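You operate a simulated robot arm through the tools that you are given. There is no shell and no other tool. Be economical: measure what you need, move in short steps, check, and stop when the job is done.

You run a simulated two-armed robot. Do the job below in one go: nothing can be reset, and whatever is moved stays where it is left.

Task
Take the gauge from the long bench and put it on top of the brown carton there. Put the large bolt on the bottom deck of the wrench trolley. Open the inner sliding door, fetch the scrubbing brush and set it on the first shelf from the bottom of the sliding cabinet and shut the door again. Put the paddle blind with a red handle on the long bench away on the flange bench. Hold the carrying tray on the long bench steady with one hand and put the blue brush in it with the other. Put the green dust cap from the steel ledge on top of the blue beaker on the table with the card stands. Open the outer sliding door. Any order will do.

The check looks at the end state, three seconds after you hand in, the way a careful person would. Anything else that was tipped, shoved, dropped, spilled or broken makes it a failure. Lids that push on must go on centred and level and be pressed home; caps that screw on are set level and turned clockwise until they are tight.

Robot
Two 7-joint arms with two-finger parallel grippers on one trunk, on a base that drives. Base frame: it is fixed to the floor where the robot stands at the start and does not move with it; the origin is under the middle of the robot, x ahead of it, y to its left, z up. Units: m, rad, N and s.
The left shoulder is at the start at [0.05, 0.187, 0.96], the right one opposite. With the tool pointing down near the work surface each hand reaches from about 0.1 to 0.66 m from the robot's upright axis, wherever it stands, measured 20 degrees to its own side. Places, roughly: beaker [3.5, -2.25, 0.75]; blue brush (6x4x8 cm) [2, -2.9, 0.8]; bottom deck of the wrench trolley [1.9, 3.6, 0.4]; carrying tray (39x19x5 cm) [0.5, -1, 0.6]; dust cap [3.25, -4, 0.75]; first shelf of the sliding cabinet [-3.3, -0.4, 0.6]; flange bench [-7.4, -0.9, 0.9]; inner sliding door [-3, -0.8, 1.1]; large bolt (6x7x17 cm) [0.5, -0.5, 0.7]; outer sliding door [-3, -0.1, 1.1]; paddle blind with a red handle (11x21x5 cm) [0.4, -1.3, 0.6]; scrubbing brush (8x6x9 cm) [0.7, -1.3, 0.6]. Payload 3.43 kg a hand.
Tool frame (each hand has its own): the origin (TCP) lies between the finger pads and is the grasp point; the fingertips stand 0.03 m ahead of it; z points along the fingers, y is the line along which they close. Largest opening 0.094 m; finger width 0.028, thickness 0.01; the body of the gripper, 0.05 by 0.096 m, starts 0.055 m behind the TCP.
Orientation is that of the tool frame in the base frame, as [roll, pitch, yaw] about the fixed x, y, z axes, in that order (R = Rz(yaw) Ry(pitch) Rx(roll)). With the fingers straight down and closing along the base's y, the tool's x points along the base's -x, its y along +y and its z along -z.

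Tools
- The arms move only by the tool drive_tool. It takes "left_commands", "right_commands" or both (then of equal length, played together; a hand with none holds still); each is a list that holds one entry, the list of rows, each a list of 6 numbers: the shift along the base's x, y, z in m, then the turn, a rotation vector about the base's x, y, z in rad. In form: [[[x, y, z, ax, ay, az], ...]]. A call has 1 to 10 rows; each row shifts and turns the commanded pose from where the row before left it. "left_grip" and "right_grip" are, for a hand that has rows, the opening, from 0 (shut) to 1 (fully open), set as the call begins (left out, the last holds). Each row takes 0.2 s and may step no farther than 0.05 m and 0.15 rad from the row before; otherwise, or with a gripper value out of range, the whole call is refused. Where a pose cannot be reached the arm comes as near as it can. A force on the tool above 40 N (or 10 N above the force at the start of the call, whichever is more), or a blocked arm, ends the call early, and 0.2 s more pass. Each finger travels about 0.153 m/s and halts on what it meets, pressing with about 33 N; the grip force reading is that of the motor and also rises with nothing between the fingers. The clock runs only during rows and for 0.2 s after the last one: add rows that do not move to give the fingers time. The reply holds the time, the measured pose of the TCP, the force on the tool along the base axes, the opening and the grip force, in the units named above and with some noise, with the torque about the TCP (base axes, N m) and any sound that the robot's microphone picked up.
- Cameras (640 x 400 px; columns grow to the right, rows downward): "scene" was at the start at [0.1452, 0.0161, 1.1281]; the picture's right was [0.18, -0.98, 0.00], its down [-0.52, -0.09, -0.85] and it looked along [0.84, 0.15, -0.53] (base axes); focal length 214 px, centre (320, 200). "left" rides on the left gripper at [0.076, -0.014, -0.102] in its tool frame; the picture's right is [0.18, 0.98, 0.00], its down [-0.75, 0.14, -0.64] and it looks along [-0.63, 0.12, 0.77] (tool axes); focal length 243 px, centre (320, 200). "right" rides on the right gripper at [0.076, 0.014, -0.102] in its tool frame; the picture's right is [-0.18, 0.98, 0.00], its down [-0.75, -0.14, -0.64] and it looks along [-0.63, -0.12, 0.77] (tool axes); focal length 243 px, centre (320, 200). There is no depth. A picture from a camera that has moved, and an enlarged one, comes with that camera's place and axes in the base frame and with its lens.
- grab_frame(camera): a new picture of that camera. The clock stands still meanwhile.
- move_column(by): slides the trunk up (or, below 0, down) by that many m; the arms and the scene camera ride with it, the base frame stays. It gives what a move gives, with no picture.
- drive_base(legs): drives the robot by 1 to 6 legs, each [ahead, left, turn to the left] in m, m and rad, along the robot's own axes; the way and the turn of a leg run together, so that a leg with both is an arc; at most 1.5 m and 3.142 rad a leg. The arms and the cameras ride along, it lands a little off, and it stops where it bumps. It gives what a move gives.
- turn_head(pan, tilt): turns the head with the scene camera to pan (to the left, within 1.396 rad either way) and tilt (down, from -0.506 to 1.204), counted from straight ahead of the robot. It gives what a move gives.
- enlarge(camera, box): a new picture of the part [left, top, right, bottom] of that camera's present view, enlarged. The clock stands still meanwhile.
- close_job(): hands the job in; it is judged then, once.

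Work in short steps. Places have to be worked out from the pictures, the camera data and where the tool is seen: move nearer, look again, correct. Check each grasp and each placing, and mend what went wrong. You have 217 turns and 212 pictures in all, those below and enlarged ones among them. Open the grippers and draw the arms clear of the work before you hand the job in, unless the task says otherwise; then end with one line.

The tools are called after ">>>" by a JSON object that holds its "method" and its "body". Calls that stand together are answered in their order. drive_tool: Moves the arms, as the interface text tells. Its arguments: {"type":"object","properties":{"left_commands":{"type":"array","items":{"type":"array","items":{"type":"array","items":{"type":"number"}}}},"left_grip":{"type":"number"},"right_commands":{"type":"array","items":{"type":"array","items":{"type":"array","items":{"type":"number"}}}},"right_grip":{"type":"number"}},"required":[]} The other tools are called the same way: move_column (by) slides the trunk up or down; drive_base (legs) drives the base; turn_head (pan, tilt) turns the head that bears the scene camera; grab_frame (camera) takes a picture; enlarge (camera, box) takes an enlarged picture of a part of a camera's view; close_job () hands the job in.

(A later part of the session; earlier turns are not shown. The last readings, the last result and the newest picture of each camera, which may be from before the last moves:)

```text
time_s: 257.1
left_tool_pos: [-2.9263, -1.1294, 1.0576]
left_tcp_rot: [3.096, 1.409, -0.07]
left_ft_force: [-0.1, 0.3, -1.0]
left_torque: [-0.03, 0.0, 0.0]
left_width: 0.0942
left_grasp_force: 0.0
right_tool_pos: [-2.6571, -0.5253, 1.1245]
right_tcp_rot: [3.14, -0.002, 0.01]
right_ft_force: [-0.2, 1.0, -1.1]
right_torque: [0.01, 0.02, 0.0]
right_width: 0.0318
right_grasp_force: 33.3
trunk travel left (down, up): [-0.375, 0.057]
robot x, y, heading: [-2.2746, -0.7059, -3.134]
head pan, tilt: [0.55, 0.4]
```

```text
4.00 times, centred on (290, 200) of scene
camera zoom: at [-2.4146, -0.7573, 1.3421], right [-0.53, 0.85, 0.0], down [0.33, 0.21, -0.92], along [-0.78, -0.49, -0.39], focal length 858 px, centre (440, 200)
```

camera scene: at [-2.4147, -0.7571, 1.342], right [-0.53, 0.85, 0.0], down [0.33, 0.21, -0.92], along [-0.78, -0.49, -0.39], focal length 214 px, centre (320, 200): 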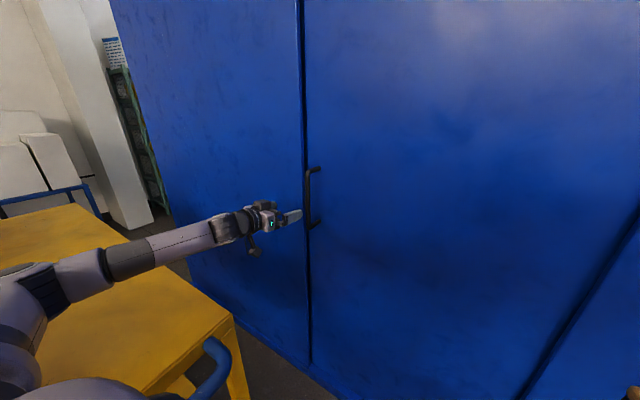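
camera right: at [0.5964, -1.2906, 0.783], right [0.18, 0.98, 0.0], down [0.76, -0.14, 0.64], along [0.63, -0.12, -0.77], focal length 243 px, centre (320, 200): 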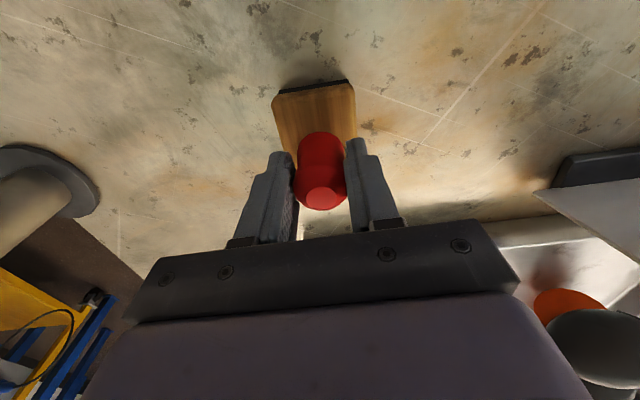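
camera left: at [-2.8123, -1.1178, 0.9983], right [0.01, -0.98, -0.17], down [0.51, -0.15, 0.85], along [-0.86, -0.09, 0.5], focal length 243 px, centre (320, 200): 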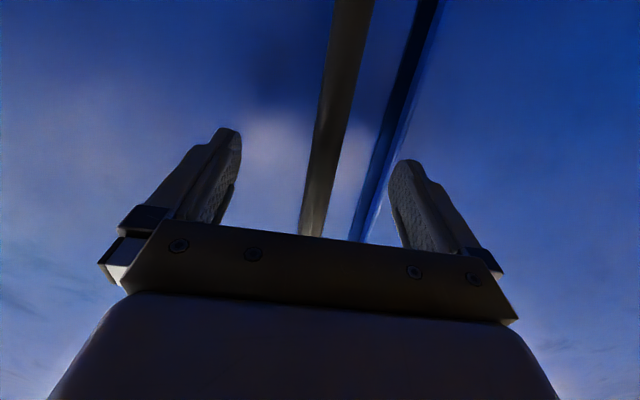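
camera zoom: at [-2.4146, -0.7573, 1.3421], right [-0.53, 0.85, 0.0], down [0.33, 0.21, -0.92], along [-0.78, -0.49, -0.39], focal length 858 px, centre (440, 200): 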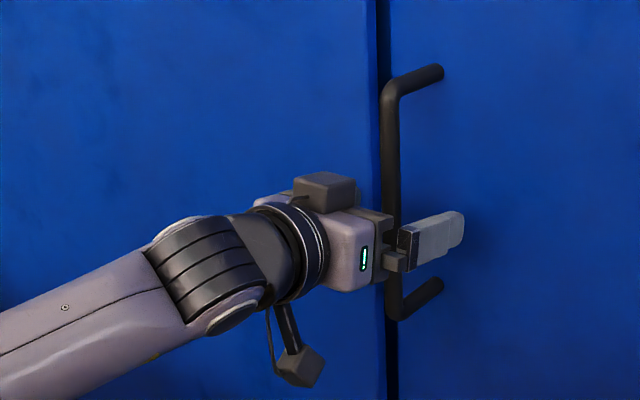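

The bar sits centred between the fingers. I narrow the fingers around it and push the door right (+y) gently with the arm to test it.

>>> {"method": "drive_tool", "body": {"left_commands": [[[0, 0, 0, 0, 0, 0], [0, 0.01, 0, 0, 0, 0], [0, 0.02, 0, 0, 0, 0], [0, 0.02, 0, 0, 0, 0], [0, 0.02, 0, 0, 0, 0]]], "left_grip": 0.45}}

>>> {"method": "enlarge", "body": {"camera": "scene", "box": [230, 150, 350, 250]}}

```text
time_s: 258.3
left_tool_pos: [-2.9273, -1.0582, 1.057]
left_tcp_rot: [3.098, 1.408, -0.067]
left_ft_force: [0.8, -0.9, 0.0]
left_torque: [0.01, 0.02, -0.01]
left_width: 0.0423
left_grasp_force: 0.1
right_tool_pos: [-2.6551, -0.5264, 1.1235]
right_tcp_rot: [-3.141, -0.003, 0.011]
right_ft_force: [-0.8, 0.1, -1.0]
right_torque: [-0.03, 0.01, -0.02]
right_width: 0.0318
right_grasp_force: 33.3
trunk travel left (down, up): [-0.375, 0.057]
robot x, y, heading: [-2.274, -0.7073, -3.139]
head pan, tilt: [0.55, 0.4]
```

```text
4.00 times, centred on (290, 200) of scene
camera zoom: at [-2.4149, -0.757, 1.342], right [-0.53, 0.85, 0.0], down [0.33, 0.21, -0.92], along [-0.78, -0.49, -0.39], focal length 858 px, centre (440, 200)
```

zoom: 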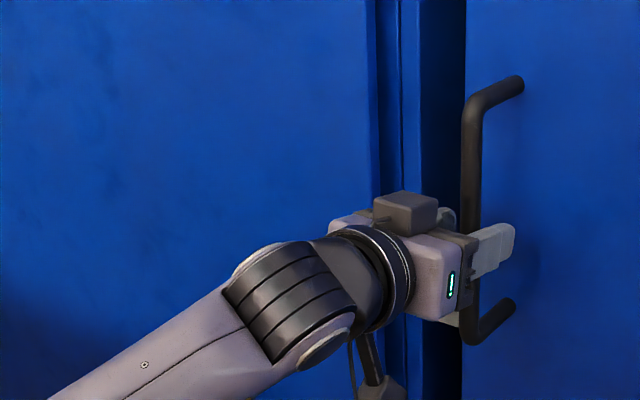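

The door slides easily. I carry on with the base, sliding right 0.3 m, then check.

>>> {"method": "drive_base", "body": {"legs": [[0, -0.3, 0]]}}

>>> {"method": "grab_frame", "body": {"camera": "scene"}}

```text
time_s: 260.4
left_tool_pos: [-2.9288, -0.7622, 1.0562]
left_tcp_rot: [3.092, 1.409, -0.072]
left_ft_force: [-0.2, 0.8, 0.1]
left_torque: [0.02, 0.02, -0.01]
left_width: 0.0423
left_grasp_force: 0.0
right_tool_pos: [-2.659, -0.2282, 1.1236]
right_tcp_rot: [3.14, -0.002, 0.011]
right_ft_force: [0.2, -0.3, -2.0]
right_torque: [-0.04, -0.01, -0.02]
right_width: 0.0314
right_grasp_force: 32.4
trunk travel left (down, up): [-0.375, 0.057]
robot x, y, heading: [-2.2781, -0.4085, -3.135]
head pan, tilt: [0.55, 0.4]
```

```text
126 pictures are left
camera scene: at [-2.417, -0.4587, 1.3421], right [-0.53, 0.85, 0.0], down [0.33, 0.21, -0.92], along [-0.78, -0.49, -0.39], focal length 214 px, centre (320, 200)
```

scene: 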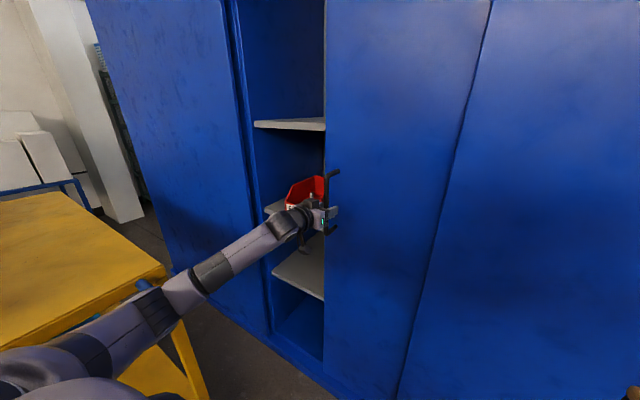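

The door opens well and shelves are visible. I slide another 0.25 m and look into the cabinet.

>>> {"method": "drive_base", "body": {"legs": [[0, -0.25, 0]]}}

>>> {"method": "turn_head", "body": {"pan": 0.6, "tilt": 0.6}}

>>> {"method": "grab_frame", "body": {"camera": "scene"}}

```text
time_s: 262.2
left_tool_pos: [-2.9298, -0.509, 1.0564]
left_tcp_rot: [3.091, 1.408, -0.069]
left_ft_force: [0.5, -0.1, -0.7]
left_torque: [0.01, -0.03, 0.0]
left_width: 0.0422
left_grasp_force: 0.0
right_tool_pos: [-2.6625, 0.0258, 1.1251]
right_tcp_rot: [3.14, -0.001, 0.016]
right_ft_force: [0.5, -0.4, -1.3]
right_torque: [-0.02, 0.0, 0.04]
right_width: 0.0317
right_grasp_force: 33.0
trunk travel left (down, up): [-0.375, 0.057]
robot x, y, heading: [-2.2837, -0.1562, -3.133]
head pan, tilt: [0.55, 0.4]
```

```text
time_s: 262.9
left_tool_pos: [-2.931, -0.5093, 1.0566]
left_tcp_rot: [3.093, 1.411, -0.066]
left_ft_force: [0.8, 0.5, -0.2]
left_torque: [-0.03, 0.03, 0.01]
left_width: 0.0424
left_grasp_force: 0.1
right_tool_pos: [-2.6629, 0.0253, 1.1225]
right_tcp_rot: [3.14, -0.002, 0.017]
right_ft_force: [-0.2, 0.0, -1.5]
right_torque: [0.02, -0.02, 0.01]
right_width: 0.0313
right_grasp_force: 32.6
trunk travel left (down, up): [-0.375, 0.057]
robot x, y, heading: [-2.2825, -0.1518, -3.125]
head pan, tilt: [0.6, 0.6]
```

```text
125 pictures are left
camera scene: at [-2.4135, -0.2063, 1.3239], right [-0.57, 0.82, 0.0], down [0.46, 0.32, -0.83], along [-0.68, -0.47, -0.56], focal length 214 px, centre (320, 200)
```

scene: 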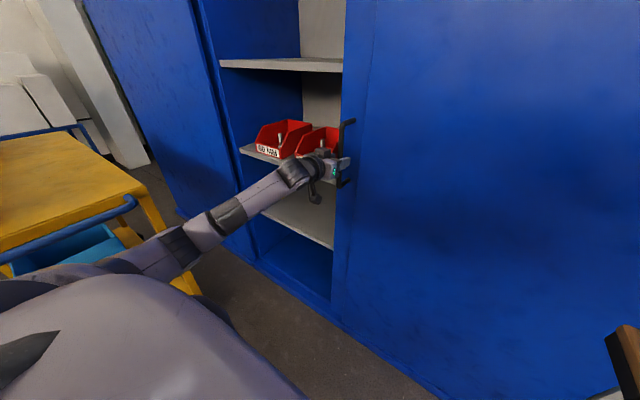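

The first shelf from the bottom is the lower one (z≈0.57, about 0.35 m clear below the bin shelf). I back the left hand off the handle and fold it back to its travelling pose.

>>> {"method": "drive_tool", "body": {"left_commands": [[[0.03, 0, 0, 0, 0, 0], [0.04, 0, 0, 0, 0, 0], [0.045, 0, 0, 0, 0, 0], [0.03, 0.03, 0.02, 0, -0.14, 0], [0.03, 0.03, 0.02, 0, -0.14, 0], [0.03, 0.03, 0.02, 0, -0.14, 0], [0.03, 0.03, 0.01, 0, -0.14, 0], [0.03, 0.02, 0.01, 0, -0.14, 0], [0.03, 0.02, 0, 0, -0.14, 0], [0, 0, 0, 0, -0.14, 0]]], "left_grip": 0.45}}

>>> {"method": "drive_tool", "body": {"left_commands": [[[0.03, 0, 0, 0, -0.14, 0], [0.02, 0, 0, 0, -0.14, 0], [0, 0, 0, 0, -0.14, 0]]], "left_grip": 0.45}}

>>> {"method": "grab_frame", "body": {"camera": "scene"}}

```text
time_s: 265.1
left_tool_pos: [-2.6357, -0.3512, 1.136]
left_tcp_rot: [-3.131, 0.425, -0.011]
left_ft_force: [-0.8, -0.4, -0.3]
left_torque: [0.01, 0.03, 0.0]
left_width: 0.0423
left_grasp_force: 0.1
right_tool_pos: [-2.6614, 0.025, 1.1236]
right_tcp_rot: [-3.141, -0.002, 0.016]
right_ft_force: [0.3, 0.1, -1.4]
right_torque: [-0.01, 0.02, 0.01]
right_width: 0.0313
right_grasp_force: 33.2
trunk travel left (down, up): [-0.375, 0.057]
robot x, y, heading: [-2.2826, -0.1555, -3.131]
head pan, tilt: [0.6, 0.6]
```

```text
time_s: 265.9
left_tool_pos: [-2.5845, -0.3502, 1.137]
left_tcp_rot: [-3.127, 0.007, -0.01]
left_ft_force: [0.1, -0.6, -0.2]
left_torque: [0.01, -0.02, 0.0]
left_width: 0.0421
left_grasp_force: 0.2
right_tool_pos: [-2.6628, 0.0258, 1.1226]
right_tcp_rot: [3.141, -0.002, 0.016]
right_ft_force: [-0.4, 0.8, -1.4]
right_torque: [0.03, -0.02, 0.01]
right_width: 0.0315
right_grasp_force: 32.7
trunk travel left (down, up): [-0.375, 0.057]
robot x, y, heading: [-2.281, -0.1558, -3.131]
head pan, tilt: [0.6, 0.6]
```

```text
124 pictures are left
camera scene: at [-2.4137, -0.2062, 1.3238], right [-0.57, 0.82, 0.0], down [0.46, 0.32, -0.82], along [-0.68, -0.47, -0.57], focal length 214 px, centre (320, 200)
```

scene: 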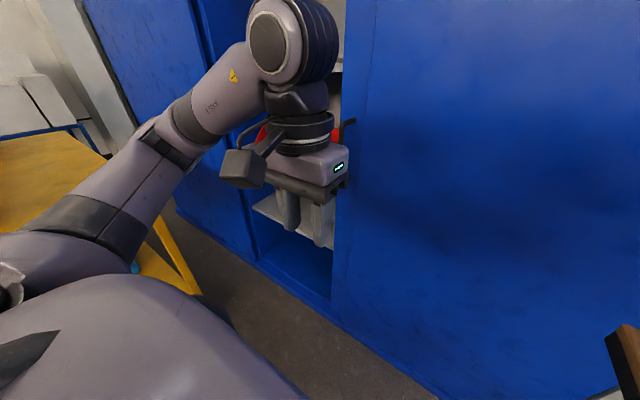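

I draw the left hand in a bit more, then move to (-2.4, -0.6) so the right hand faces the opening.

>>> {"method": "drive_tool", "body": {"left_commands": [[[0.04, 0, 0.02, 0, 0, 0], [0.04, 0, 0.02, 0, 0, 0], [0, 0, 0.04, 0, 0, 0]]], "left_grip": 0.45}}

>>> {"method": "drive_base", "body": {"legs": [[0.11, 0.45, 0]]}}

>>> {"method": "turn_head", "body": {"pan": 0.1, "tilt": 0.75}}

>>> {"method": "grab_frame", "body": {"camera": "scene"}}

>>> {"method": "grab_frame", "body": {"camera": "right"}}

```text
time_s: 266.7
left_tool_pos: [-2.5036, -0.3491, 1.221]
left_tcp_rot: [-3.123, 0.008, -0.011]
left_ft_force: [0.9, 0.3, 0.4]
left_torque: [0.02, 0.04, -0.01]
left_width: 0.0422
left_grasp_force: 0.1
right_tool_pos: [-2.6604, 0.0258, 1.1239]
right_tcp_rot: [3.141, -0.001, 0.017]
right_ft_force: [0.2, 0.2, -0.8]
right_torque: [-0.02, -0.01, -0.04]
right_width: 0.0317
right_grasp_force: 33.2
trunk travel left (down, up): [-0.375, 0.057]
robot x, y, heading: [-2.2789, -0.1539, -3.131]
head pan, tilt: [0.6, 0.6]
```

```text
time_s: 269.5
left_tool_pos: [-2.6169, -0.7885, 1.2201]
left_tcp_rot: [-3.121, 0.007, -0.026]
left_ft_force: [-0.1, -0.9, 0.7]
left_torque: [0.01, 0.01, 0.01]
left_width: 0.0422
left_grasp_force: 0.0
right_tool_pos: [-2.7675, -0.4128, 1.1232]
right_tcp_rot: [3.142, -0.003, -0.004]
right_ft_force: [0.7, 0.0, -1.5]
right_torque: [0.0, 0.01, -0.01]
right_width: 0.0311
right_grasp_force: 32.9
trunk travel left (down, up): [-0.375, 0.057]
robot x, y, heading: [-2.3862, -0.5997, 3.138]
head pan, tilt: [0.6, 0.6]
```

```text
time_s: 270.4
left_tool_pos: [-2.6157, -0.7894, 1.22]
left_tcp_rot: [-3.125, 0.009, -0.028]
left_ft_force: [-0.4, -0.4, 0.3]
left_torque: [-0.02, 0.02, -0.01]
left_width: 0.0422
left_grasp_force: 0.1
right_tool_pos: [-2.7682, -0.4117, 1.1234]
right_tcp_rot: [3.141, -0.003, -0.004]
right_ft_force: [-0.7, -0.8, -1.6]
right_torque: [0.01, -0.02, 0.01]
right_width: 0.0318
right_grasp_force: 33.3
trunk travel left (down, up): [-0.375, 0.057]
robot x, y, heading: [-2.3919, -0.5981, 3.136]
head pan, tilt: [0.099, 0.75]
```

```text
123 pictures are left
camera scene: at [-2.5328, -0.6067, 1.311], right [-0.09, 1.0, 0.0], down [0.68, 0.06, -0.73], along [-0.73, -0.07, -0.68], focal length 214 px, centre (320, 200)
```

scene: 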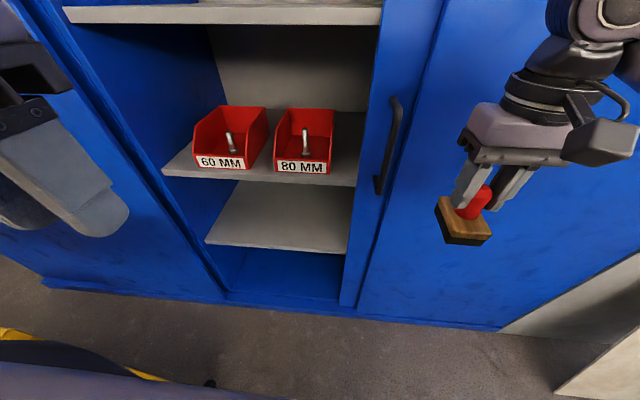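

```text
122 pictures are left
camera right: at [-2.6918, -0.4279, 1.2264], right [-0.19, -0.98, 0.0], down [-0.75, 0.14, 0.64], along [-0.63, 0.12, -0.77], focal length 243 px, centre (320, 200)
```

right: 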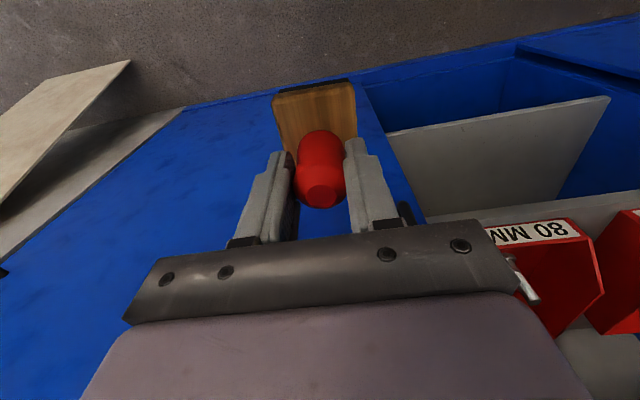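

Clear view: lower shelf front edge at x≈-3.03, z≈0.56, opening y −1.15…−0.55. I move the left hand further left, then lower the brush hand in front of the opening while tilting it forward by 0.7 rad.

>>> {"method": "drive_tool", "body": {"left_commands": [[[0, -0.04, 0.01, 0, 0, 0], [0, -0.04, 0.01, 0, 0, 0], [0, -0.04, 0.01, 0, 0, 0]]], "left_grip": 0.45}}

>>> {"method": "drive_tool", "body": {"right_commands": [[[0.008, -0.023, -0.032, 0, 0.07, 0], [0.008, -0.023, -0.032, 0, 0.07, 0], [0.008, -0.023, -0.032, 0, 0.07, 0], [0.003, -0.023, -0.032, 0, 0.07, 0], [0.003, -0.023, -0.032, 0, 0.07, 0], [0, -0.023, -0.032, 0, 0.07, 0], [0, -0.023, -0.032, 0, 0.07, 0], [0, -0.023, -0.032, 0, 0.07, 0], [0, -0.023, -0.032, 0, 0.07, 0], [0, -0.023, -0.032, 0, 0.07, 0]]], "right_grip": 0}}

>>> {"method": "grab_frame", "body": {"camera": "scene"}}

>>> {"method": "grab_frame", "body": {"camera": "right"}}

```text
time_s: 271.2
left_tool_pos: [-2.6225, -0.9028, 1.2464]
left_tcp_rot: [-3.12, 0.007, -0.033]
left_ft_force: [-0.1, 0.3, -0.6]
left_torque: [-0.01, -0.04, -0.01]
left_width: 0.0423
left_grasp_force: 0.1
left hand out of reach, approached as far as the arm can: row 3
right_tool_pos: [-2.7684, -0.4125, 1.1233]
right_tcp_rot: [-3.141, -0.002, -0.003]
right_ft_force: [0.1, -0.1, -1.0]
right_torque: [0.01, 0.0, 0.01]
right_width: 0.0314
right_grasp_force: 33.2
trunk travel left (down, up): [-0.375, 0.057]
robot x, y, heading: [-2.3908, -0.6028, 3.132]
head pan, tilt: [0.099, 0.75]
```

```text
time_s: 273.4
left_tool_pos: [-2.621, -0.9017, 1.2464]
left_tcp_rot: [-3.124, 0.008, -0.028]
left_ft_force: [-0.2, -0.2, 0.0]
left_torque: [0.0, 0.0, 0.03]
left_width: 0.0422
left_grasp_force: 0.1
right_tool_pos: [-2.7375, -0.6428, 0.8039]
right_tcp_rot: [3.138, 0.7, -0.005]
right_ft_force: [-0.3, 0.6, -2.0]
right_torque: [-0.01, -0.09, 0.0]
right_width: 0.0315
right_grasp_force: 33.0
trunk travel left (down, up): [-0.375, 0.057]
robot x, y, heading: [-2.3891, -0.5967, 3.131]
head pan, tilt: [0.099, 0.75]
```

```text
121 pictures are left
camera scene: at [-2.5328, -0.6071, 1.311], right [-0.09, 1.0, 0.0], down [0.68, 0.06, -0.73], along [-0.73, -0.07, -0.68], focal length 214 px, centre (320, 200)
```

scene: 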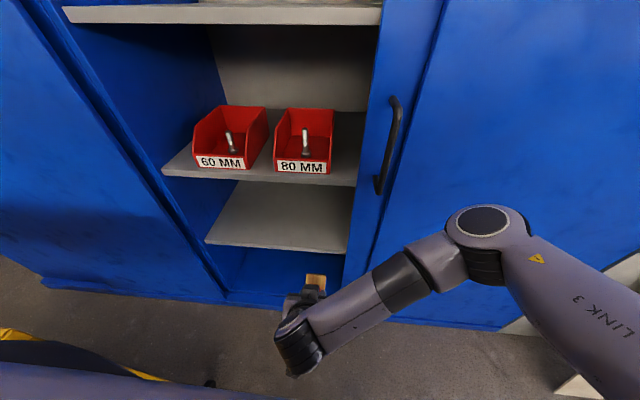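

```text
120 pictures are left
camera right: at [-2.6137, -0.6583, 0.8337], right [-0.14, -0.98, 0.12], down [-0.16, 0.14, 0.98], along [-0.98, 0.12, -0.18], focal length 243 px, centre (320, 200)
```

right: 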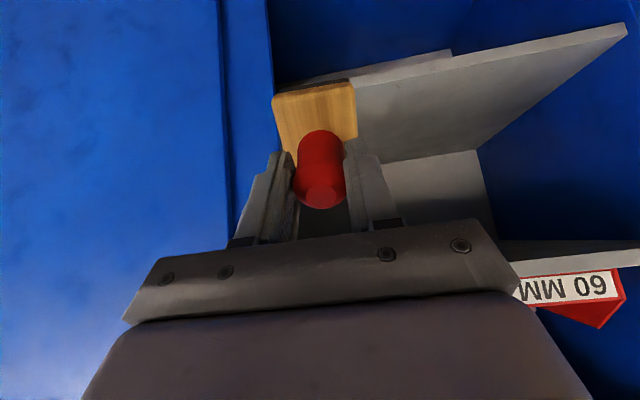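

Good view into the shelf. I move in: forward to x≈-3.09, y≈-0.675, z≈0.71.

>>> {"method": "drive_tool", "body": {"right_commands": [[[-0.044, -0.004, -0.011, 0, 0, 0], [-0.044, -0.004, -0.011, 0, 0, 0], [-0.044, -0.004, -0.011, 0, 0, 0], [-0.044, -0.004, -0.011, 0, 0, 0], [-0.044, -0.004, -0.011, 0, 0, 0], [-0.044, -0.004, -0.011, 0, 0, 0], [-0.044, -0.004, -0.011, 0, 0, 0], [-0.044, -0.004, -0.011, 0, 0, 0]]], "right_grip": 0}}

>>> {"method": "grab_frame", "body": {"camera": "scene"}}

>>> {"method": "grab_frame", "body": {"camera": "right"}}

```text
time_s: 275.4
left_tool_pos: [-2.6217, -0.9007, 1.2476]
left_tcp_rot: [-3.123, 0.009, -0.029]
left_ft_force: [0.1, 0.5, 0.0]
left_torque: [0.0, -0.01, -0.02]
left_width: 0.0424
left_grasp_force: 0.0
right_tool_pos: [-2.9956, -0.6147, 0.7487]
right_tcp_rot: [-3.113, 0.716, -0.048]
right_ft_force: [-0.2, 0.1, -0.6]
right_torque: [-0.02, -0.09, -0.03]
right_width: 0.0318
right_grasp_force: 32.7
right hand out of reach, approached as far as the arm can: row 6, 7, 8
trunk travel left (down, up): [-0.375, 0.057]
robot x, y, heading: [-2.3901, -0.6025, 3.134]
head pan, tilt: [0.099, 0.75]
stopped in row 8 (right hand): the arm was blocked; the commanded pose is now the measured one
```

```text
119 pictures are left
camera scene: at [-2.533, -0.6064, 1.3109], right [-0.09, 1.0, 0.0], down [0.68, 0.06, -0.73], along [-0.73, -0.07, -0.68], focal length 214 px, centre (320, 200)
```

scene: 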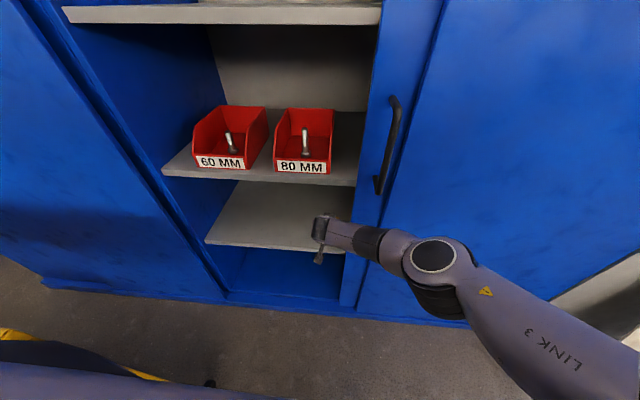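

```text
118 pictures are left
camera right: at [-2.8717, -0.6387, 0.7753], right [-0.2, -0.97, 0.1], down [-0.14, 0.13, 0.98], along [-0.97, 0.19, -0.16], focal length 243 px, centre (320, 200)
```

right: 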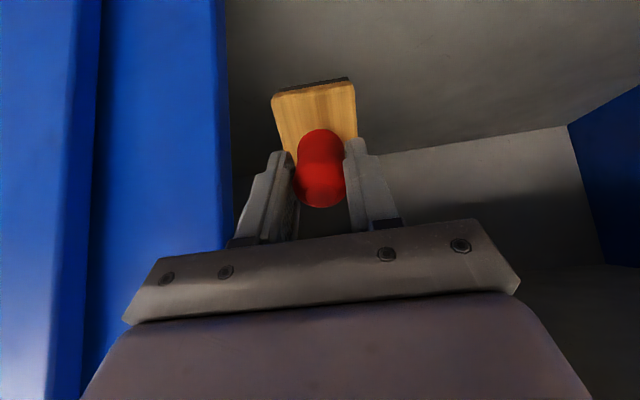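

The arm is at its reach limit. I shift the base 6 cm left and then 0.12 m ahead, which carries the hand clear of the door edge and in over the shelf.

>>> {"method": "drive_base", "body": {"legs": [[0, 0.07, 0], [0.12, 0, 0]]}}

>>> {"method": "grab_frame", "body": {"camera": "right"}}

>>> {"method": "grab_frame", "body": {"camera": "scene"}}

```text
time_s: 277.3
left_tool_pos: [-2.7372, -0.9738, 1.2464]
left_tcp_rot: [-3.123, 0.008, -0.023]
left_ft_force: [0.4, 0.1, 0.2]
left_torque: [-0.03, 0.0, 0.02]
left_width: 0.0422
left_grasp_force: 0.0
right_tool_pos: [-3.1129, -0.6895, 0.7471]
right_tcp_rot: [-3.112, 0.713, -0.04]
right_ft_force: [0.7, 0.8, -1.5]
right_torque: [-0.02, -0.05, 0.01]
right_width: 0.0317
right_grasp_force: 33.4
trunk travel left (down, up): [-0.375, 0.057]
robot x, y, heading: [-2.5074, -0.6692, 3.144]
head pan, tilt: [0.099, 0.75]
```

```text
117 pictures are left
camera right: at [-2.9887, -0.7127, 0.7747], right [-0.2, -0.98, 0.1], down [-0.14, 0.13, 0.98], along [-0.97, 0.18, -0.16], focal length 243 px, centre (320, 200)
```

right: 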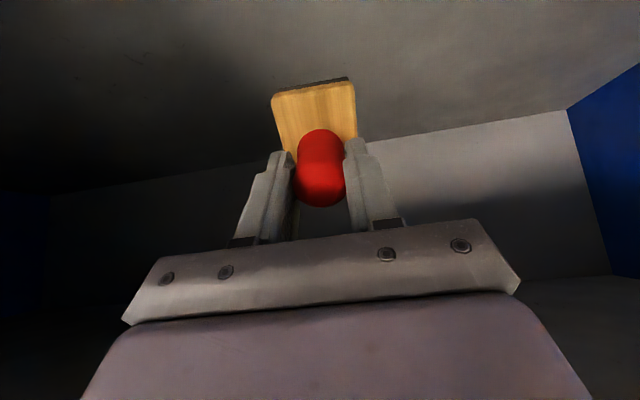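

```text
116 pictures are left
camera scene: at [-2.6512, -0.6781, 1.3108], right [-0.1, 1.0, 0.0], down [0.68, 0.07, -0.73], along [-0.73, -0.07, -0.68], focal length 214 px, centre (320, 200)
```

scene: 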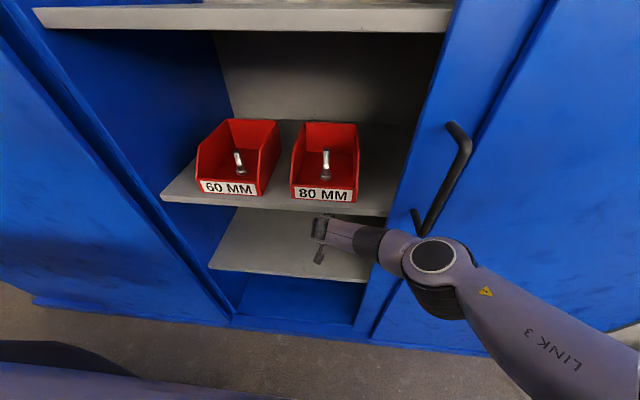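

Brush is over the shelf. I lower in steps until contact.

>>> {"method": "drive_tool", "body": {"right_commands": [[[0, 0, -0.035, 0, 0, 0], [0, 0, -0.025, 0, 0, 0], [0, 0, -0.01, 0, 0, 0], [0, 0, -0.008, 0, 0, 0], [0, 0, 0, 0, 0, 0]]], "right_grip": 0}}

>>> {"method": "grab_frame", "body": {"camera": "right"}}

```text
time_s: 278.7
left_tool_pos: [-2.7371, -0.974, 1.2481]
left_tcp_rot: [-3.122, 0.01, -0.023]
left_ft_force: [0.9, 0.4, 0.0]
left_torque: [-0.01, -0.01, 0.0]
left_width: 0.0421
left_grasp_force: 0.1
right_tool_pos: [-3.1378, -0.5997, 0.7149]
right_tcp_rot: [-3.04, 0.734, -0.084]
right_ft_force: [0.2, 0.7, -2.0]
right_torque: [0.01, -0.08, 0.0]
right_width: 0.0316
right_grasp_force: 33.6
right hand out of reach, approached as far as the arm can: row 1, 2, 3, 4
trunk travel left (down, up): [-0.375, 0.057]
robot x, y, heading: [-2.5064, -0.6719, 3.139]
head pan, tilt: [0.099, 0.75]
stopped in row 5 (right hand): the arm was blocked; the commanded pose is now the measured one
```

```text
115 pictures are left
camera right: at [-3.0164, -0.6358, 0.7391], right [-0.29, -0.96, 0.05], down [-0.12, 0.09, 0.99], along [-0.95, 0.28, -0.13], focal length 243 px, centre (320, 200)
```

right: 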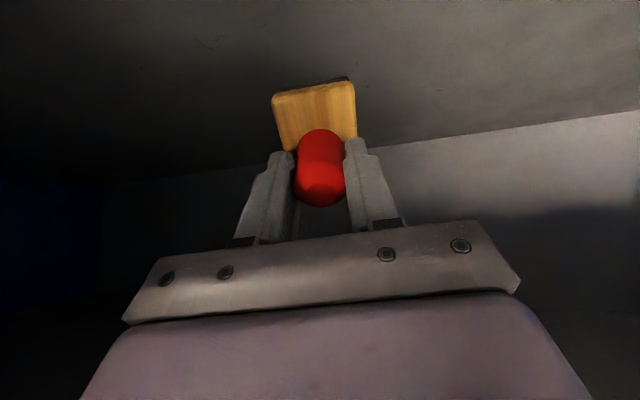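

The arm's joint limits pull it aside, so I return to the previous pose and lower with the trunk instead.

>>> {"method": "drive_tool", "body": {"right_commands": [[[0.008, -0.03, 0.01, -0.02, -0.007, 0.012], [0.008, -0.03, 0.01, -0.02, -0.007, 0.012], [0.008, -0.03, 0.012, -0.02, -0.007, 0.012], [0, 0, 0, 0, 0, 0]]], "right_grip": 0}}

>>> {"method": "move_column", "body": {"by": -0.07}}

>>> {"method": "grab_frame", "body": {"camera": "right"}}

>>> {"method": "grab_frame", "body": {"camera": "scene"}}

```text
time_s: 279.9
left_tool_pos: [-2.7365, -0.9736, 1.2464]
left_tcp_rot: [-3.123, 0.009, -0.023]
left_ft_force: [-0.5, 0.2, -0.2]
left_torque: [0.0, -0.03, -0.01]
left_width: 0.0422
left_grasp_force: 0.1
right_tool_pos: [-3.1298, -0.6276, 0.733]
right_tcp_rot: [-3.06, 0.711, -0.14]
right_ft_force: [0.2, -0.4, -1.6]
right_torque: [0.01, -0.07, 0.0]
right_width: 0.0312
right_grasp_force: 33.2
trunk travel left (down, up): [-0.375, 0.057]
robot x, y, heading: [-2.5069, -0.6693, 3.139]
head pan, tilt: [0.099, 0.75]
stopped in row 4 (right hand): the arm was blocked; the commanded pose is now the measured one
```

```text
time_s: 280.9
left_tool_pos: [-2.7377, -0.9751, 1.1777]
left_tcp_rot: [-3.123, 0.008, -0.021]
left_ft_force: [-0.2, -0.2, 0.5]
left_torque: [0.02, -0.01, 0.0]
left_width: 0.0423
left_grasp_force: 0.0
right_tool_pos: [-3.1296, -0.6286, 0.6647]
right_tcp_rot: [-3.058, 0.711, -0.139]
right_ft_force: [-0.1, -0.2, -1.7]
right_torque: [-0.01, -0.07, -0.01]
right_width: 0.0311
right_grasp_force: 32.7
trunk travel left (down, up): [-0.305, 0.127]
robot x, y, heading: [-2.5089, -0.6717, 3.142]
head pan, tilt: [0.099, 0.75]
```

```text
114 pictures are left
camera right: at [-3.0103, -0.6694, 0.6909], right [-0.33, -0.94, 0.06], down [-0.13, 0.11, 0.99], along [-0.94, 0.32, -0.16], focal length 243 px, centre (320, 200)
```

right: 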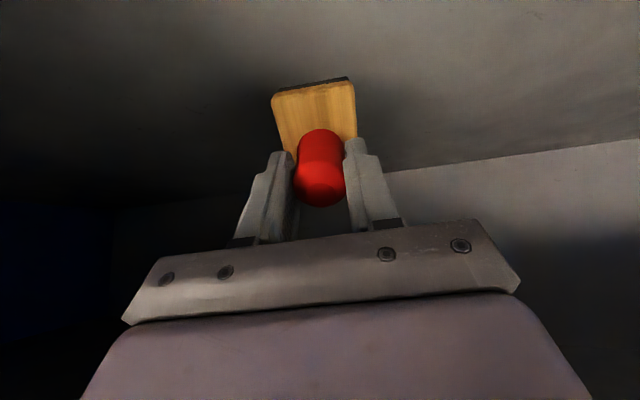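

```text
113 pictures are left
camera scene: at [-2.6503, -0.678, 1.241], right [-0.1, 1.0, 0.0], down [0.68, 0.07, -0.73], along [-0.73, -0.07, -0.68], focal length 214 px, centre (320, 200)
```

scene: 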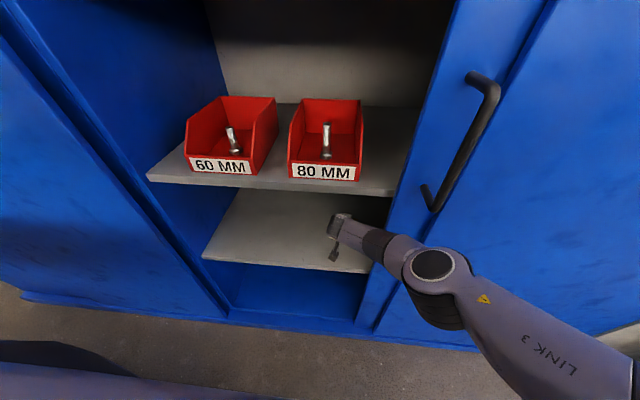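

Clear of the door edge. I lower the trunk further in small amounts.

>>> {"method": "move_column", "body": {"by": -0.015}}

>>> {"method": "move_column", "body": {"by": -0.008}}

>>> {"method": "move_column", "body": {"by": -0.008}}

```text
time_s: 281.6
left_tool_pos: [-2.7366, -0.9731, 1.162]
left_tcp_rot: [-3.123, 0.01, -0.022]
left_ft_force: [0.0, 0.1, 0.1]
left_torque: [0.01, 0.0, 0.01]
left_width: 0.0424
left_grasp_force: 0.1
right_tool_pos: [-3.1311, -0.6283, 0.6491]
right_tcp_rot: [-3.058, 0.711, -0.139]
right_ft_force: [-0.4, 0.0, -1.8]
right_torque: [-0.02, -0.07, 0.0]
right_width: 0.0315
right_grasp_force: 32.6
trunk travel left (down, up): [-0.29, 0.142]
robot x, y, heading: [-2.5091, -0.6708, 3.144]
head pan, tilt: [0.099, 0.75]
```

```text
time_s: 282.1
left_tool_pos: [-2.7376, -0.9735, 1.1531]
left_tcp_rot: [-3.122, 0.008, -0.022]
left_ft_force: [0.1, 0.6, -0.1]
left_torque: [0.01, 0.0, 0.01]
left_width: 0.042
left_grasp_force: 0.1
right_tool_pos: [-3.131, -0.6288, 0.6408]
right_tcp_rot: [-3.057, 0.711, -0.139]
right_ft_force: [0.3, 0.3, -0.7]
right_torque: [-0.05, -0.01, -0.01]
right_width: 0.0314
right_grasp_force: 33.4
trunk travel left (down, up): [-0.282, 0.15]
robot x, y, heading: [-2.5063, -0.6694, 3.14]
head pan, tilt: [0.099, 0.75]
```

```text
time_s: 282.7
left_tool_pos: [-2.7361, -0.9731, 1.1463]
left_tcp_rot: [-3.122, 0.009, -0.021]
left_ft_force: [-0.3, 0.1, 1.0]
left_torque: [0.02, 0.0, 0.01]
left_width: 0.0422
left_grasp_force: 0.1
right_tool_pos: [-3.1299, -0.6289, 0.6339]
right_tcp_rot: [-3.056, 0.712, -0.14]
right_ft_force: [2.7, 1.0, 6.5]
right_torque: [-0.09, -0.07, 0.02]
right_width: 0.0314
right_grasp_force: 33.3
trunk travel left (down, up): [-0.274, 0.158]
robot x, y, heading: [-2.5087, -0.6669, 3.142]
head pan, tilt: [0.099, 0.75]
```

Contact with the shelf. I loosen the fingers only a few millimetres so the brush settles flat between them.

>>> {"method": "drive_tool", "body": {"right_commands": [[[0, 0, 0, 0, 0, 0], [0, 0, 0, 0, 0, 0]]], "right_grip": 0.39}}

>>> {"method": "grab_frame", "body": {"camera": "right"}}

```text
time_s: 283.3
left_tool_pos: [-2.7369, -0.9736, 1.1457]
left_tcp_rot: [-3.122, 0.009, -0.022]
left_ft_force: [0.4, -0.6, -0.1]
left_torque: [-0.01, -0.03, -0.01]
left_width: 0.0422
left_grasp_force: 0.1
right_tool_pos: [-3.1301, -0.629, 0.633]
right_tcp_rot: [-3.058, 0.71, -0.141]
right_ft_force: [-0.2, 0.6, 1.4]
right_torque: [0.0, 0.02, -0.02]
right_width: 0.0368
right_grasp_force: 0.4
trunk travel left (down, up): [-0.274, 0.158]
robot x, y, heading: [-2.5095, -0.6694, 3.142]
head pan, tilt: [0.099, 0.75]
```

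```text
112 pictures are left
camera right: at [-3.0104, -0.6695, 0.6599], right [-0.33, -0.94, 0.06], down [-0.13, 0.11, 0.99], along [-0.94, 0.32, -0.16], focal length 243 px, centre (320, 200)
```

right: 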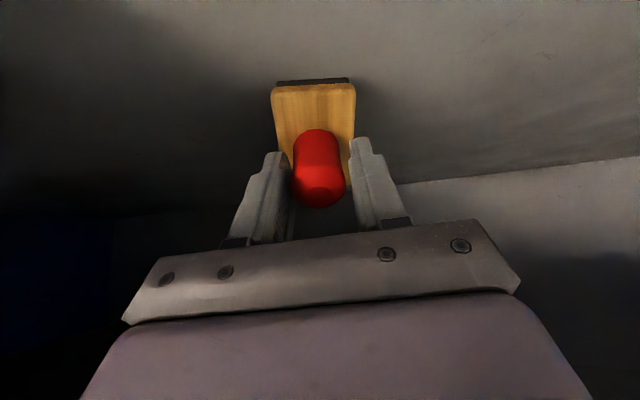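

I wait a moment and check whether it has settled.

>>> {"method": "drive_tool", "body": {"right_commands": [[[0, 0, 0, 0, 0, 0], [0, 0, 0, 0, 0, 0], [0, 0, 0, 0, 0, 0], [0, 0, 0, 0, 0, 0]]], "right_grip": 0.5}}

>>> {"method": "enlarge", "body": {"camera": "right", "box": [200, 40, 440, 240]}}

```text
time_s: 284.3
left_tool_pos: [-2.7371, -0.9741, 1.1455]
left_tcp_rot: [-3.123, 0.009, -0.024]
left_ft_force: [-0.3, 0.5, 0.0]
left_torque: [0.01, -0.01, 0.0]
left_width: 0.0425
left_grasp_force: 0.0
right_tool_pos: [-3.13, -0.6282, 0.6328]
right_tcp_rot: [-3.059, 0.71, -0.142]
right_ft_force: [0.5, -0.7, -0.4]
right_torque: [-0.03, 0.04, -0.01]
right_width: 0.0467
right_grasp_force: 0.1
trunk travel left (down, up): [-0.274, 0.158]
robot x, y, heading: [-2.509, -0.6698, 3.142]
head pan, tilt: [0.099, 0.75]
```

```text
2.00 times, centred on (320, 140) of right
camera zoom: at [-3.0102, -0.6694, 0.6598], right [-0.33, -0.94, 0.06], down [-0.13, 0.11, 0.99], along [-0.94, 0.32, -0.16], focal length 485 px, centre (320, 320)
```

zoom: 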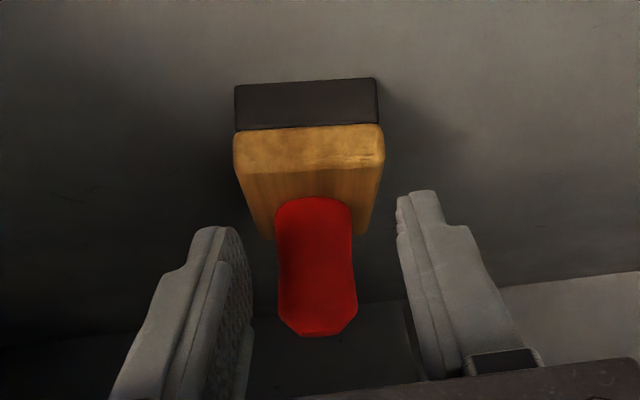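

The brush has settled upright on the shelf. I open fully and withdraw straight back.

>>> {"method": "drive_tool", "body": {"right_commands": [[[0, 0, 0, 0, 0, 0], [0, 0, 0, 0, 0, 0], [0.025, 0, 0.02, 0, 0, 0], [0.035, 0, 0.02, 0, 0, 0], [0.04, 0, 0.02, 0, 0, 0], [0.04, 0, 0.02, 0, 0, 0], [0.04, 0, 0.0, 0, 0, 0], [0.04, 0, 0.0, 0, 0, 0], [0.04, 0, 0.0, 0, 0, 0]]], "right_grip": 0.9}}

>>> {"method": "grab_frame", "body": {"camera": "right"}}

>>> {"method": "grab_frame", "body": {"camera": "scene"}}

```text
time_s: 286.3
left_tool_pos: [-2.7351, -0.9744, 1.1458]
left_tcp_rot: [-3.122, 0.007, -0.021]
left_ft_force: [-0.7, -0.4, -0.1]
left_torque: [0.01, -0.03, 0.0]
left_width: 0.0423
left_grasp_force: 0.1
right_tool_pos: [-2.8709, -0.6289, 0.7145]
right_tcp_rot: [-3.06, 0.712, -0.139]
right_ft_force: [-0.7, -0.7, -0.3]
right_torque: [-0.03, 0.0, 0.02]
right_width: 0.0846
right_grasp_force: 0.1
trunk travel left (down, up): [-0.274, 0.158]
robot x, y, heading: [-2.5076, -0.6694, 3.141]
head pan, tilt: [0.099, 0.75]
```

```text
110 pictures are left
camera right: at [-2.752, -0.6703, 0.7404], right [-0.33, -0.94, 0.06], down [-0.13, 0.11, 0.99], along [-0.94, 0.31, -0.16], focal length 243 px, centre (320, 200)
```

right: 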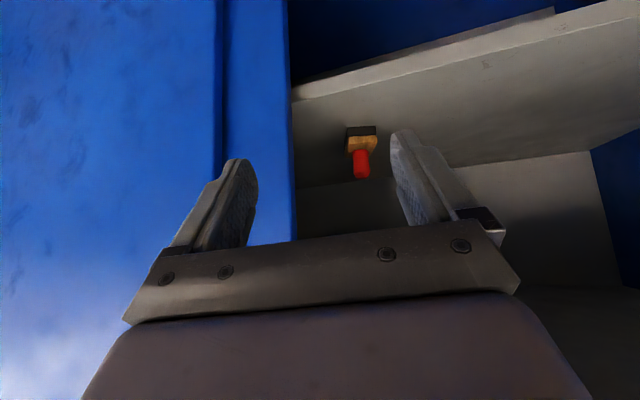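

```text
109 pictures are left
camera scene: at [-2.6501, -0.6781, 1.21], right [-0.1, 1.0, 0.0], down [0.68, 0.07, -0.73], along [-0.73, -0.07, -0.68], focal length 214 px, centre (320, 200)
```

scene: 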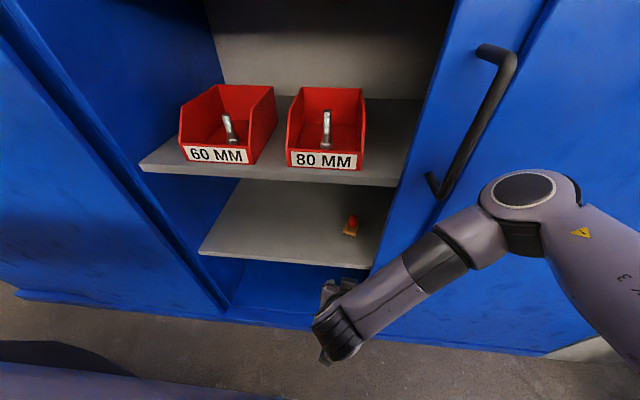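

Brush stands on the first shelf. I fold the right hand back up beside the body.

>>> {"method": "drive_tool", "body": {"right_commands": [[[0.04, 0, 0.0, 0, -0.07, 0], [0.03, 0, 0.03, 0, -0.07, 0.03], [0.01, 0.015, 0.04, 0, -0.07, 0.03], [0.01, 0.015, 0.04, -0.02, -0.07, 0.03], [0.01, 0.015, 0.04, -0.02, -0.07, 0.03], [0.0, 0.02, 0.04, -0.02, -0.07, 0.02], [0, 0.02, 0.04, -0.02, -0.07, 0], [0, 0.02, 0.04, 0, -0.07, 0], [0, 0.02, 0.04, 0, -0.07, 0], [0, 0.02, 0.03, 0, -0.07, 0]]], "right_grip": 0.9}}

>>> {"method": "drive_base", "body": {"legs": [[-0.22, 0, 0], [0, -0.5, 0]]}}

>>> {"method": "grab_frame", "body": {"camera": "scene"}}

```text
time_s: 287.4
left_tool_pos: [-2.7374, -0.974, 1.1465]
left_tcp_rot: [-3.122, 0.011, -0.023]
left_ft_force: [0.1, 0.1, 0.4]
left_torque: [0.01, 0.0, 0.01]
left_width: 0.0424
left_grasp_force: 0.0
right_tool_pos: [-2.7918, -0.601, 0.8255]
right_tcp_rot: [-3.05, 0.46, -0.065]
right_ft_force: [-1.7, 0.1, 0.7]
right_torque: [-0.02, -0.11, 0.05]
right_width: 0.0845
right_grasp_force: 0.0
trunk travel left (down, up): [-0.274, 0.158]
robot x, y, heading: [-2.508, -0.6695, 3.142]
head pan, tilt: [0.099, 0.75]
stopped in row 5 (right hand): the force on the tool passed its limit (the readings are from after the stop); the commanded pose is now the measured one
```

```text
time_s: 291.6
left_tool_pos: [-2.5155, -0.4667, 1.1454]
left_tcp_rot: [-3.122, 0.011, -0.037]
left_ft_force: [-0.3, 0.5, -0.2]
left_torque: [0.01, 0.03, 0.0]
left_width: 0.0424
left_grasp_force: 0.0
right_tool_pos: [-2.5652, -0.0941, 0.8251]
right_tcp_rot: [-3.052, 0.459, -0.079]
right_ft_force: [-2.7, -0.8, -0.6]
right_torque: [0.05, -0.01, -0.15]
right_width: 0.0847
right_grasp_force: 0.0
trunk travel left (down, up): [-0.274, 0.158]
robot x, y, heading: [-2.2816, -0.1661, 3.128]
head pan, tilt: [0.099, 0.75]
```

```text
108 pictures are left
camera scene: at [-2.4246, -0.1725, 1.21], right [-0.08, 1.0, 0.0], down [0.68, 0.06, -0.73], along [-0.73, -0.06, -0.68], focal length 214 px, centre (320, 200)
```

scene: 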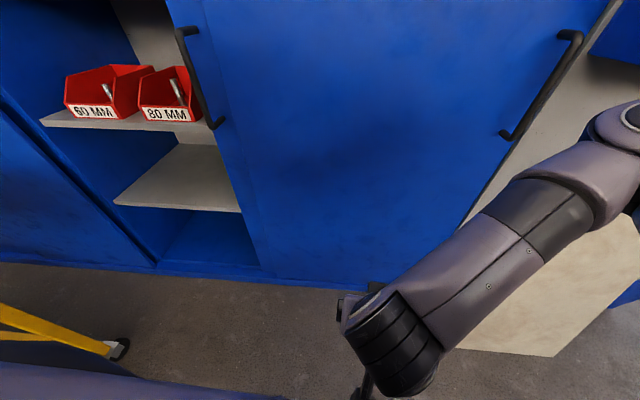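

Something met the right arm while folding (perhaps its own body); nothing looks displaced. I carry on folding with the hand further forward.

>>> {"method": "drive_tool", "body": {"right_commands": [[[-0.02, 0.01, 0.03, 0, -0.05, 0], [-0.02, 0.01, 0.03, 0, -0.05, 0], [-0.015, 0.01, 0.03, 0, -0.05, 0], [-0.015, 0.01, 0.035, 0, -0.05, 0], [-0.01, 0.01, 0.035, -0.02, -0.05, 0.02], [0, 0.01, 0.035, -0.02, -0.05, 0.02], [0, 0.01, 0.035, -0.02, -0.05, 0.02], [0, 0.01, 0.035, -0.02, -0.05, 0.02], [0, 0.01, 0.01, 0, -0.05, 0], [0, 0, 0, 0, 0, 0]]], "right_grip": 0.9}}

>>> {"method": "turn_head", "body": {"pan": 0.0, "tilt": 0.5}}

>>> {"method": "grab_frame", "body": {"camera": "scene"}}

```text
time_s: 293.8
left_tool_pos: [-2.5136, -0.4664, 1.1461]
left_tcp_rot: [-3.122, 0.011, -0.037]
left_ft_force: [-0.8, -0.3, -0.3]
left_torque: [0.01, 0.01, 0.03]
left_width: 0.0425
left_grasp_force: 0.1
right_tool_pos: [-2.6431, -0.001, 1.0972]
right_tcp_rot: [-3.108, 0.005, -0.005]
right_ft_force: [0.0, -1.1, 0.2]
right_torque: [-0.01, -0.01, 0.0]
right_width: 0.0847
right_grasp_force: 0.0
trunk travel left (down, up): [-0.274, 0.158]
robot x, y, heading: [-2.2808, -0.1683, 3.127]
head pan, tilt: [0.099, 0.75]
```

```text
time_s: 294.6
left_tool_pos: [-2.5154, -0.4678, 1.1453]
left_tcp_rot: [-3.122, 0.011, -0.035]
left_ft_force: [-0.7, -0.3, -0.3]
left_torque: [-0.02, 0.01, -0.01]
left_width: 0.0422
left_grasp_force: 0.0
right_tool_pos: [-2.6443, -0.0029, 1.0977]
right_tcp_rot: [-3.109, 0.006, -0.005]
right_ft_force: [-0.3, 0.6, -0.3]
right_torque: [0.01, 0.01, 0.02]
right_width: 0.0845
right_grasp_force: 0.0
trunk travel left (down, up): [-0.274, 0.158]
robot x, y, heading: [-2.2838, -0.1689, 3.123]
head pan, tilt: [0.0, 0.499]
```

```text
107 pictures are left
camera scene: at [-2.433, -0.1644, 1.2318], right [0.01, 1.0, 0.0], down [0.48, -0.01, -0.88], along [-0.88, 0.01, -0.48], focal length 214 px, centre (320, 200)
```

scene: 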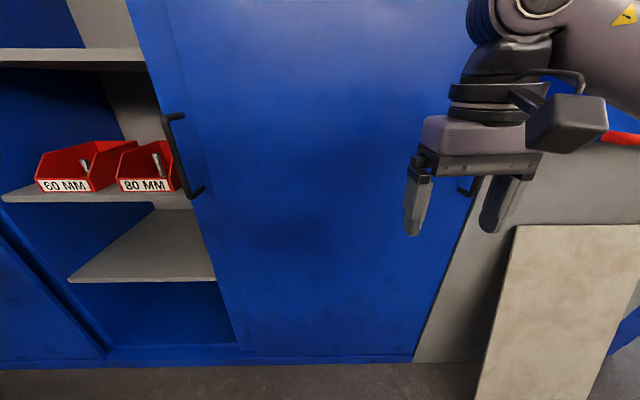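

Now the inner door: I turn the left hand forward again to straddle its handle and push it shut.

>>> {"method": "drive_tool", "body": {"left_commands": [[[-0.02, -0.004, -0.008, 0, 0.14, 0], [-0.02, -0.004, -0.008, 0, 0.14, 0], [-0.02, -0.004, -0.008, 0, 0.14, 0], [-0.02, -0.004, -0.008, 0, 0.14, 0], [-0.02, -0.004, -0.008, 0, 0.14, 0], [-0.02, -0.004, -0.008, 0, 0.14, 0], [-0.02, -0.004, -0.008, 0, 0.14, 0], [-0.02, -0.004, -0.008, 0, 0.14, 0], [-0.02, -0.004, -0.008, 0, 0.14, 0], [-0.02, -0.004, -0.008, 0, 0.14, 0]]], "left_grip": 1}}

>>> {"method": "grab_frame", "body": {"camera": "left"}}

>>> {"method": "turn_head", "body": {"pan": 0.5, "tilt": 0.4}}

>>> {"method": "grab_frame", "body": {"camera": "scene"}}

```text
time_s: 296.8
left_tool_pos: [-2.7207, -0.5104, 1.0696]
left_tcp_rot: [2.953, 1.405, -0.215]
left_ft_force: [-0.8, -0.2, 0.9]
left_torque: [0.0, -0.01, 0.02]
left_width: 0.0941
left_grasp_force: 0.0
left hand out of reach, approached as far as the arm can: row 8, 9
right_tool_pos: [-2.6438, -0.0035, 1.0982]
right_tcp_rot: [-3.108, 0.007, -0.005]
right_ft_force: [0.1, 0.1, 0.0]
right_torque: [-0.02, -0.02, 0.0]
right_width: 0.0845
right_grasp_force: 0.0
trunk travel left (down, up): [-0.274, 0.158]
robot x, y, heading: [-2.281, -0.1666, 3.127]
head pan, tilt: [0.0, 0.499]
```

```text
106 pictures are left
camera left: at [-2.6066, -0.5012, 1.0107], right [0.0, -0.99, -0.15], down [0.51, -0.13, 0.85], along [-0.86, -0.08, 0.5], focal length 243 px, centre (320, 200)
```

left: 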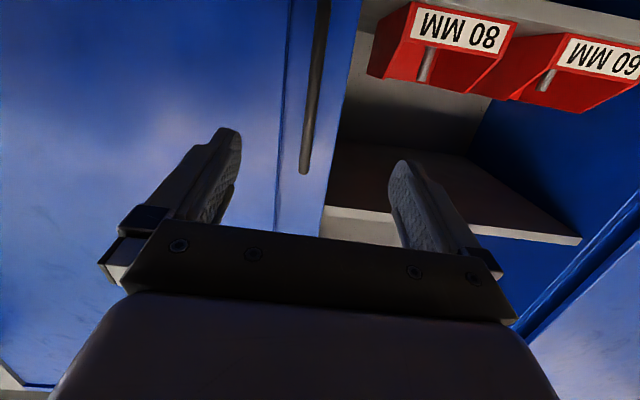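

```text
time_s: 297.7
left_tool_pos: [-2.7204, -0.5114, 1.0716]
left_tcp_rot: [2.94, 1.405, -0.226]
left_ft_force: [-0.2, 0.1, -0.1]
left_torque: [-0.02, 0.02, 0.0]
left_width: 0.0944
left_grasp_force: 0.2
right_tool_pos: [-2.6442, -0.0029, 1.0976]
right_tcp_rot: [-3.108, 0.007, -0.005]
right_ft_force: [0.7, -0.2, 0.2]
right_torque: [0.01, 0.01, -0.02]
right_width: 0.0847
right_grasp_force: 0.0
trunk travel left (down, up): [-0.274, 0.158]
robot x, y, heading: [-2.2789, -0.1652, 3.122]
head pan, tilt: [0.499, 0.4]
```

```text
105 pictures are left
camera scene: at [-2.424, -0.2088, 1.241], right [-0.46, 0.89, 0.0], down [0.34, 0.18, -0.92], along [-0.82, -0.43, -0.39], focal length 214 px, centre (320, 200)
```

scene: 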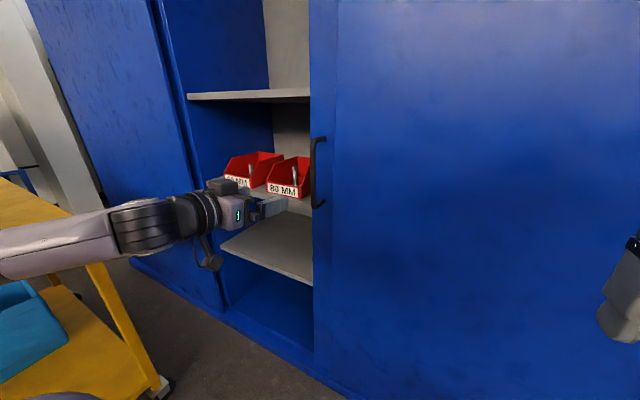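

Bar is at y≈-0.50, well aligned. I drive ahead 0.2 m so the fingers straddle it.

>>> {"method": "drive_base", "body": {"legs": [[0.203, -0.003, 0.01]]}}

>>> {"method": "grab_frame", "body": {"camera": "left"}}

>>> {"method": "enlarge", "body": {"camera": "scene", "box": [200, 100, 360, 220]}}

```text
time_s: 299.3
left_tool_pos: [-2.919, -0.511, 1.0704]
left_tcp_rot: [2.938, 1.404, -0.216]
left_ft_force: [0.1, 0.2, 0.1]
left_torque: [0.01, 0.03, -0.01]
left_width: 0.0942
left_grasp_force: 0.1
right_tool_pos: [-2.8469, -0.0017, 1.0973]
right_tcp_rot: [-3.107, 0.007, 0.003]
right_ft_force: [-0.7, -0.2, 0.3]
right_torque: [0.0, 0.0, 0.01]
right_width: 0.0844
right_grasp_force: 0.1
trunk travel left (down, up): [-0.274, 0.158]
robot x, y, heading: [-2.4792, -0.1622, 3.135]
head pan, tilt: [0.499, 0.4]
```

```text
104 pictures are left
camera left: at [-2.8048, -0.4993, 1.0112], right [0.01, -0.99, -0.15], down [0.51, -0.12, 0.85], along [-0.86, -0.09, 0.5], focal length 243 px, centre (320, 200)
```

left: 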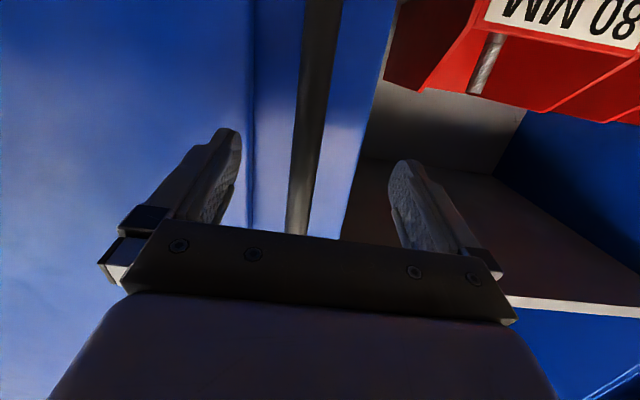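

```text
3.33 times, centred on (280, 160) of scene
camera zoom: at [-2.6252, -0.2052, 1.241], right [-0.47, 0.88, 0.0], down [0.34, 0.18, -0.92], along [-0.81, -0.44, -0.39], focal length 715 px, centre (453, 333)
```

zoom: 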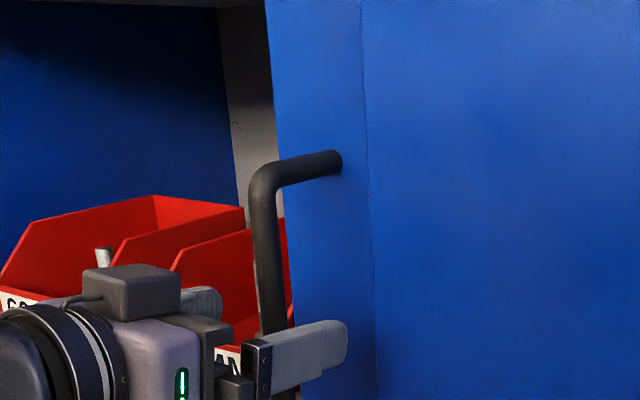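

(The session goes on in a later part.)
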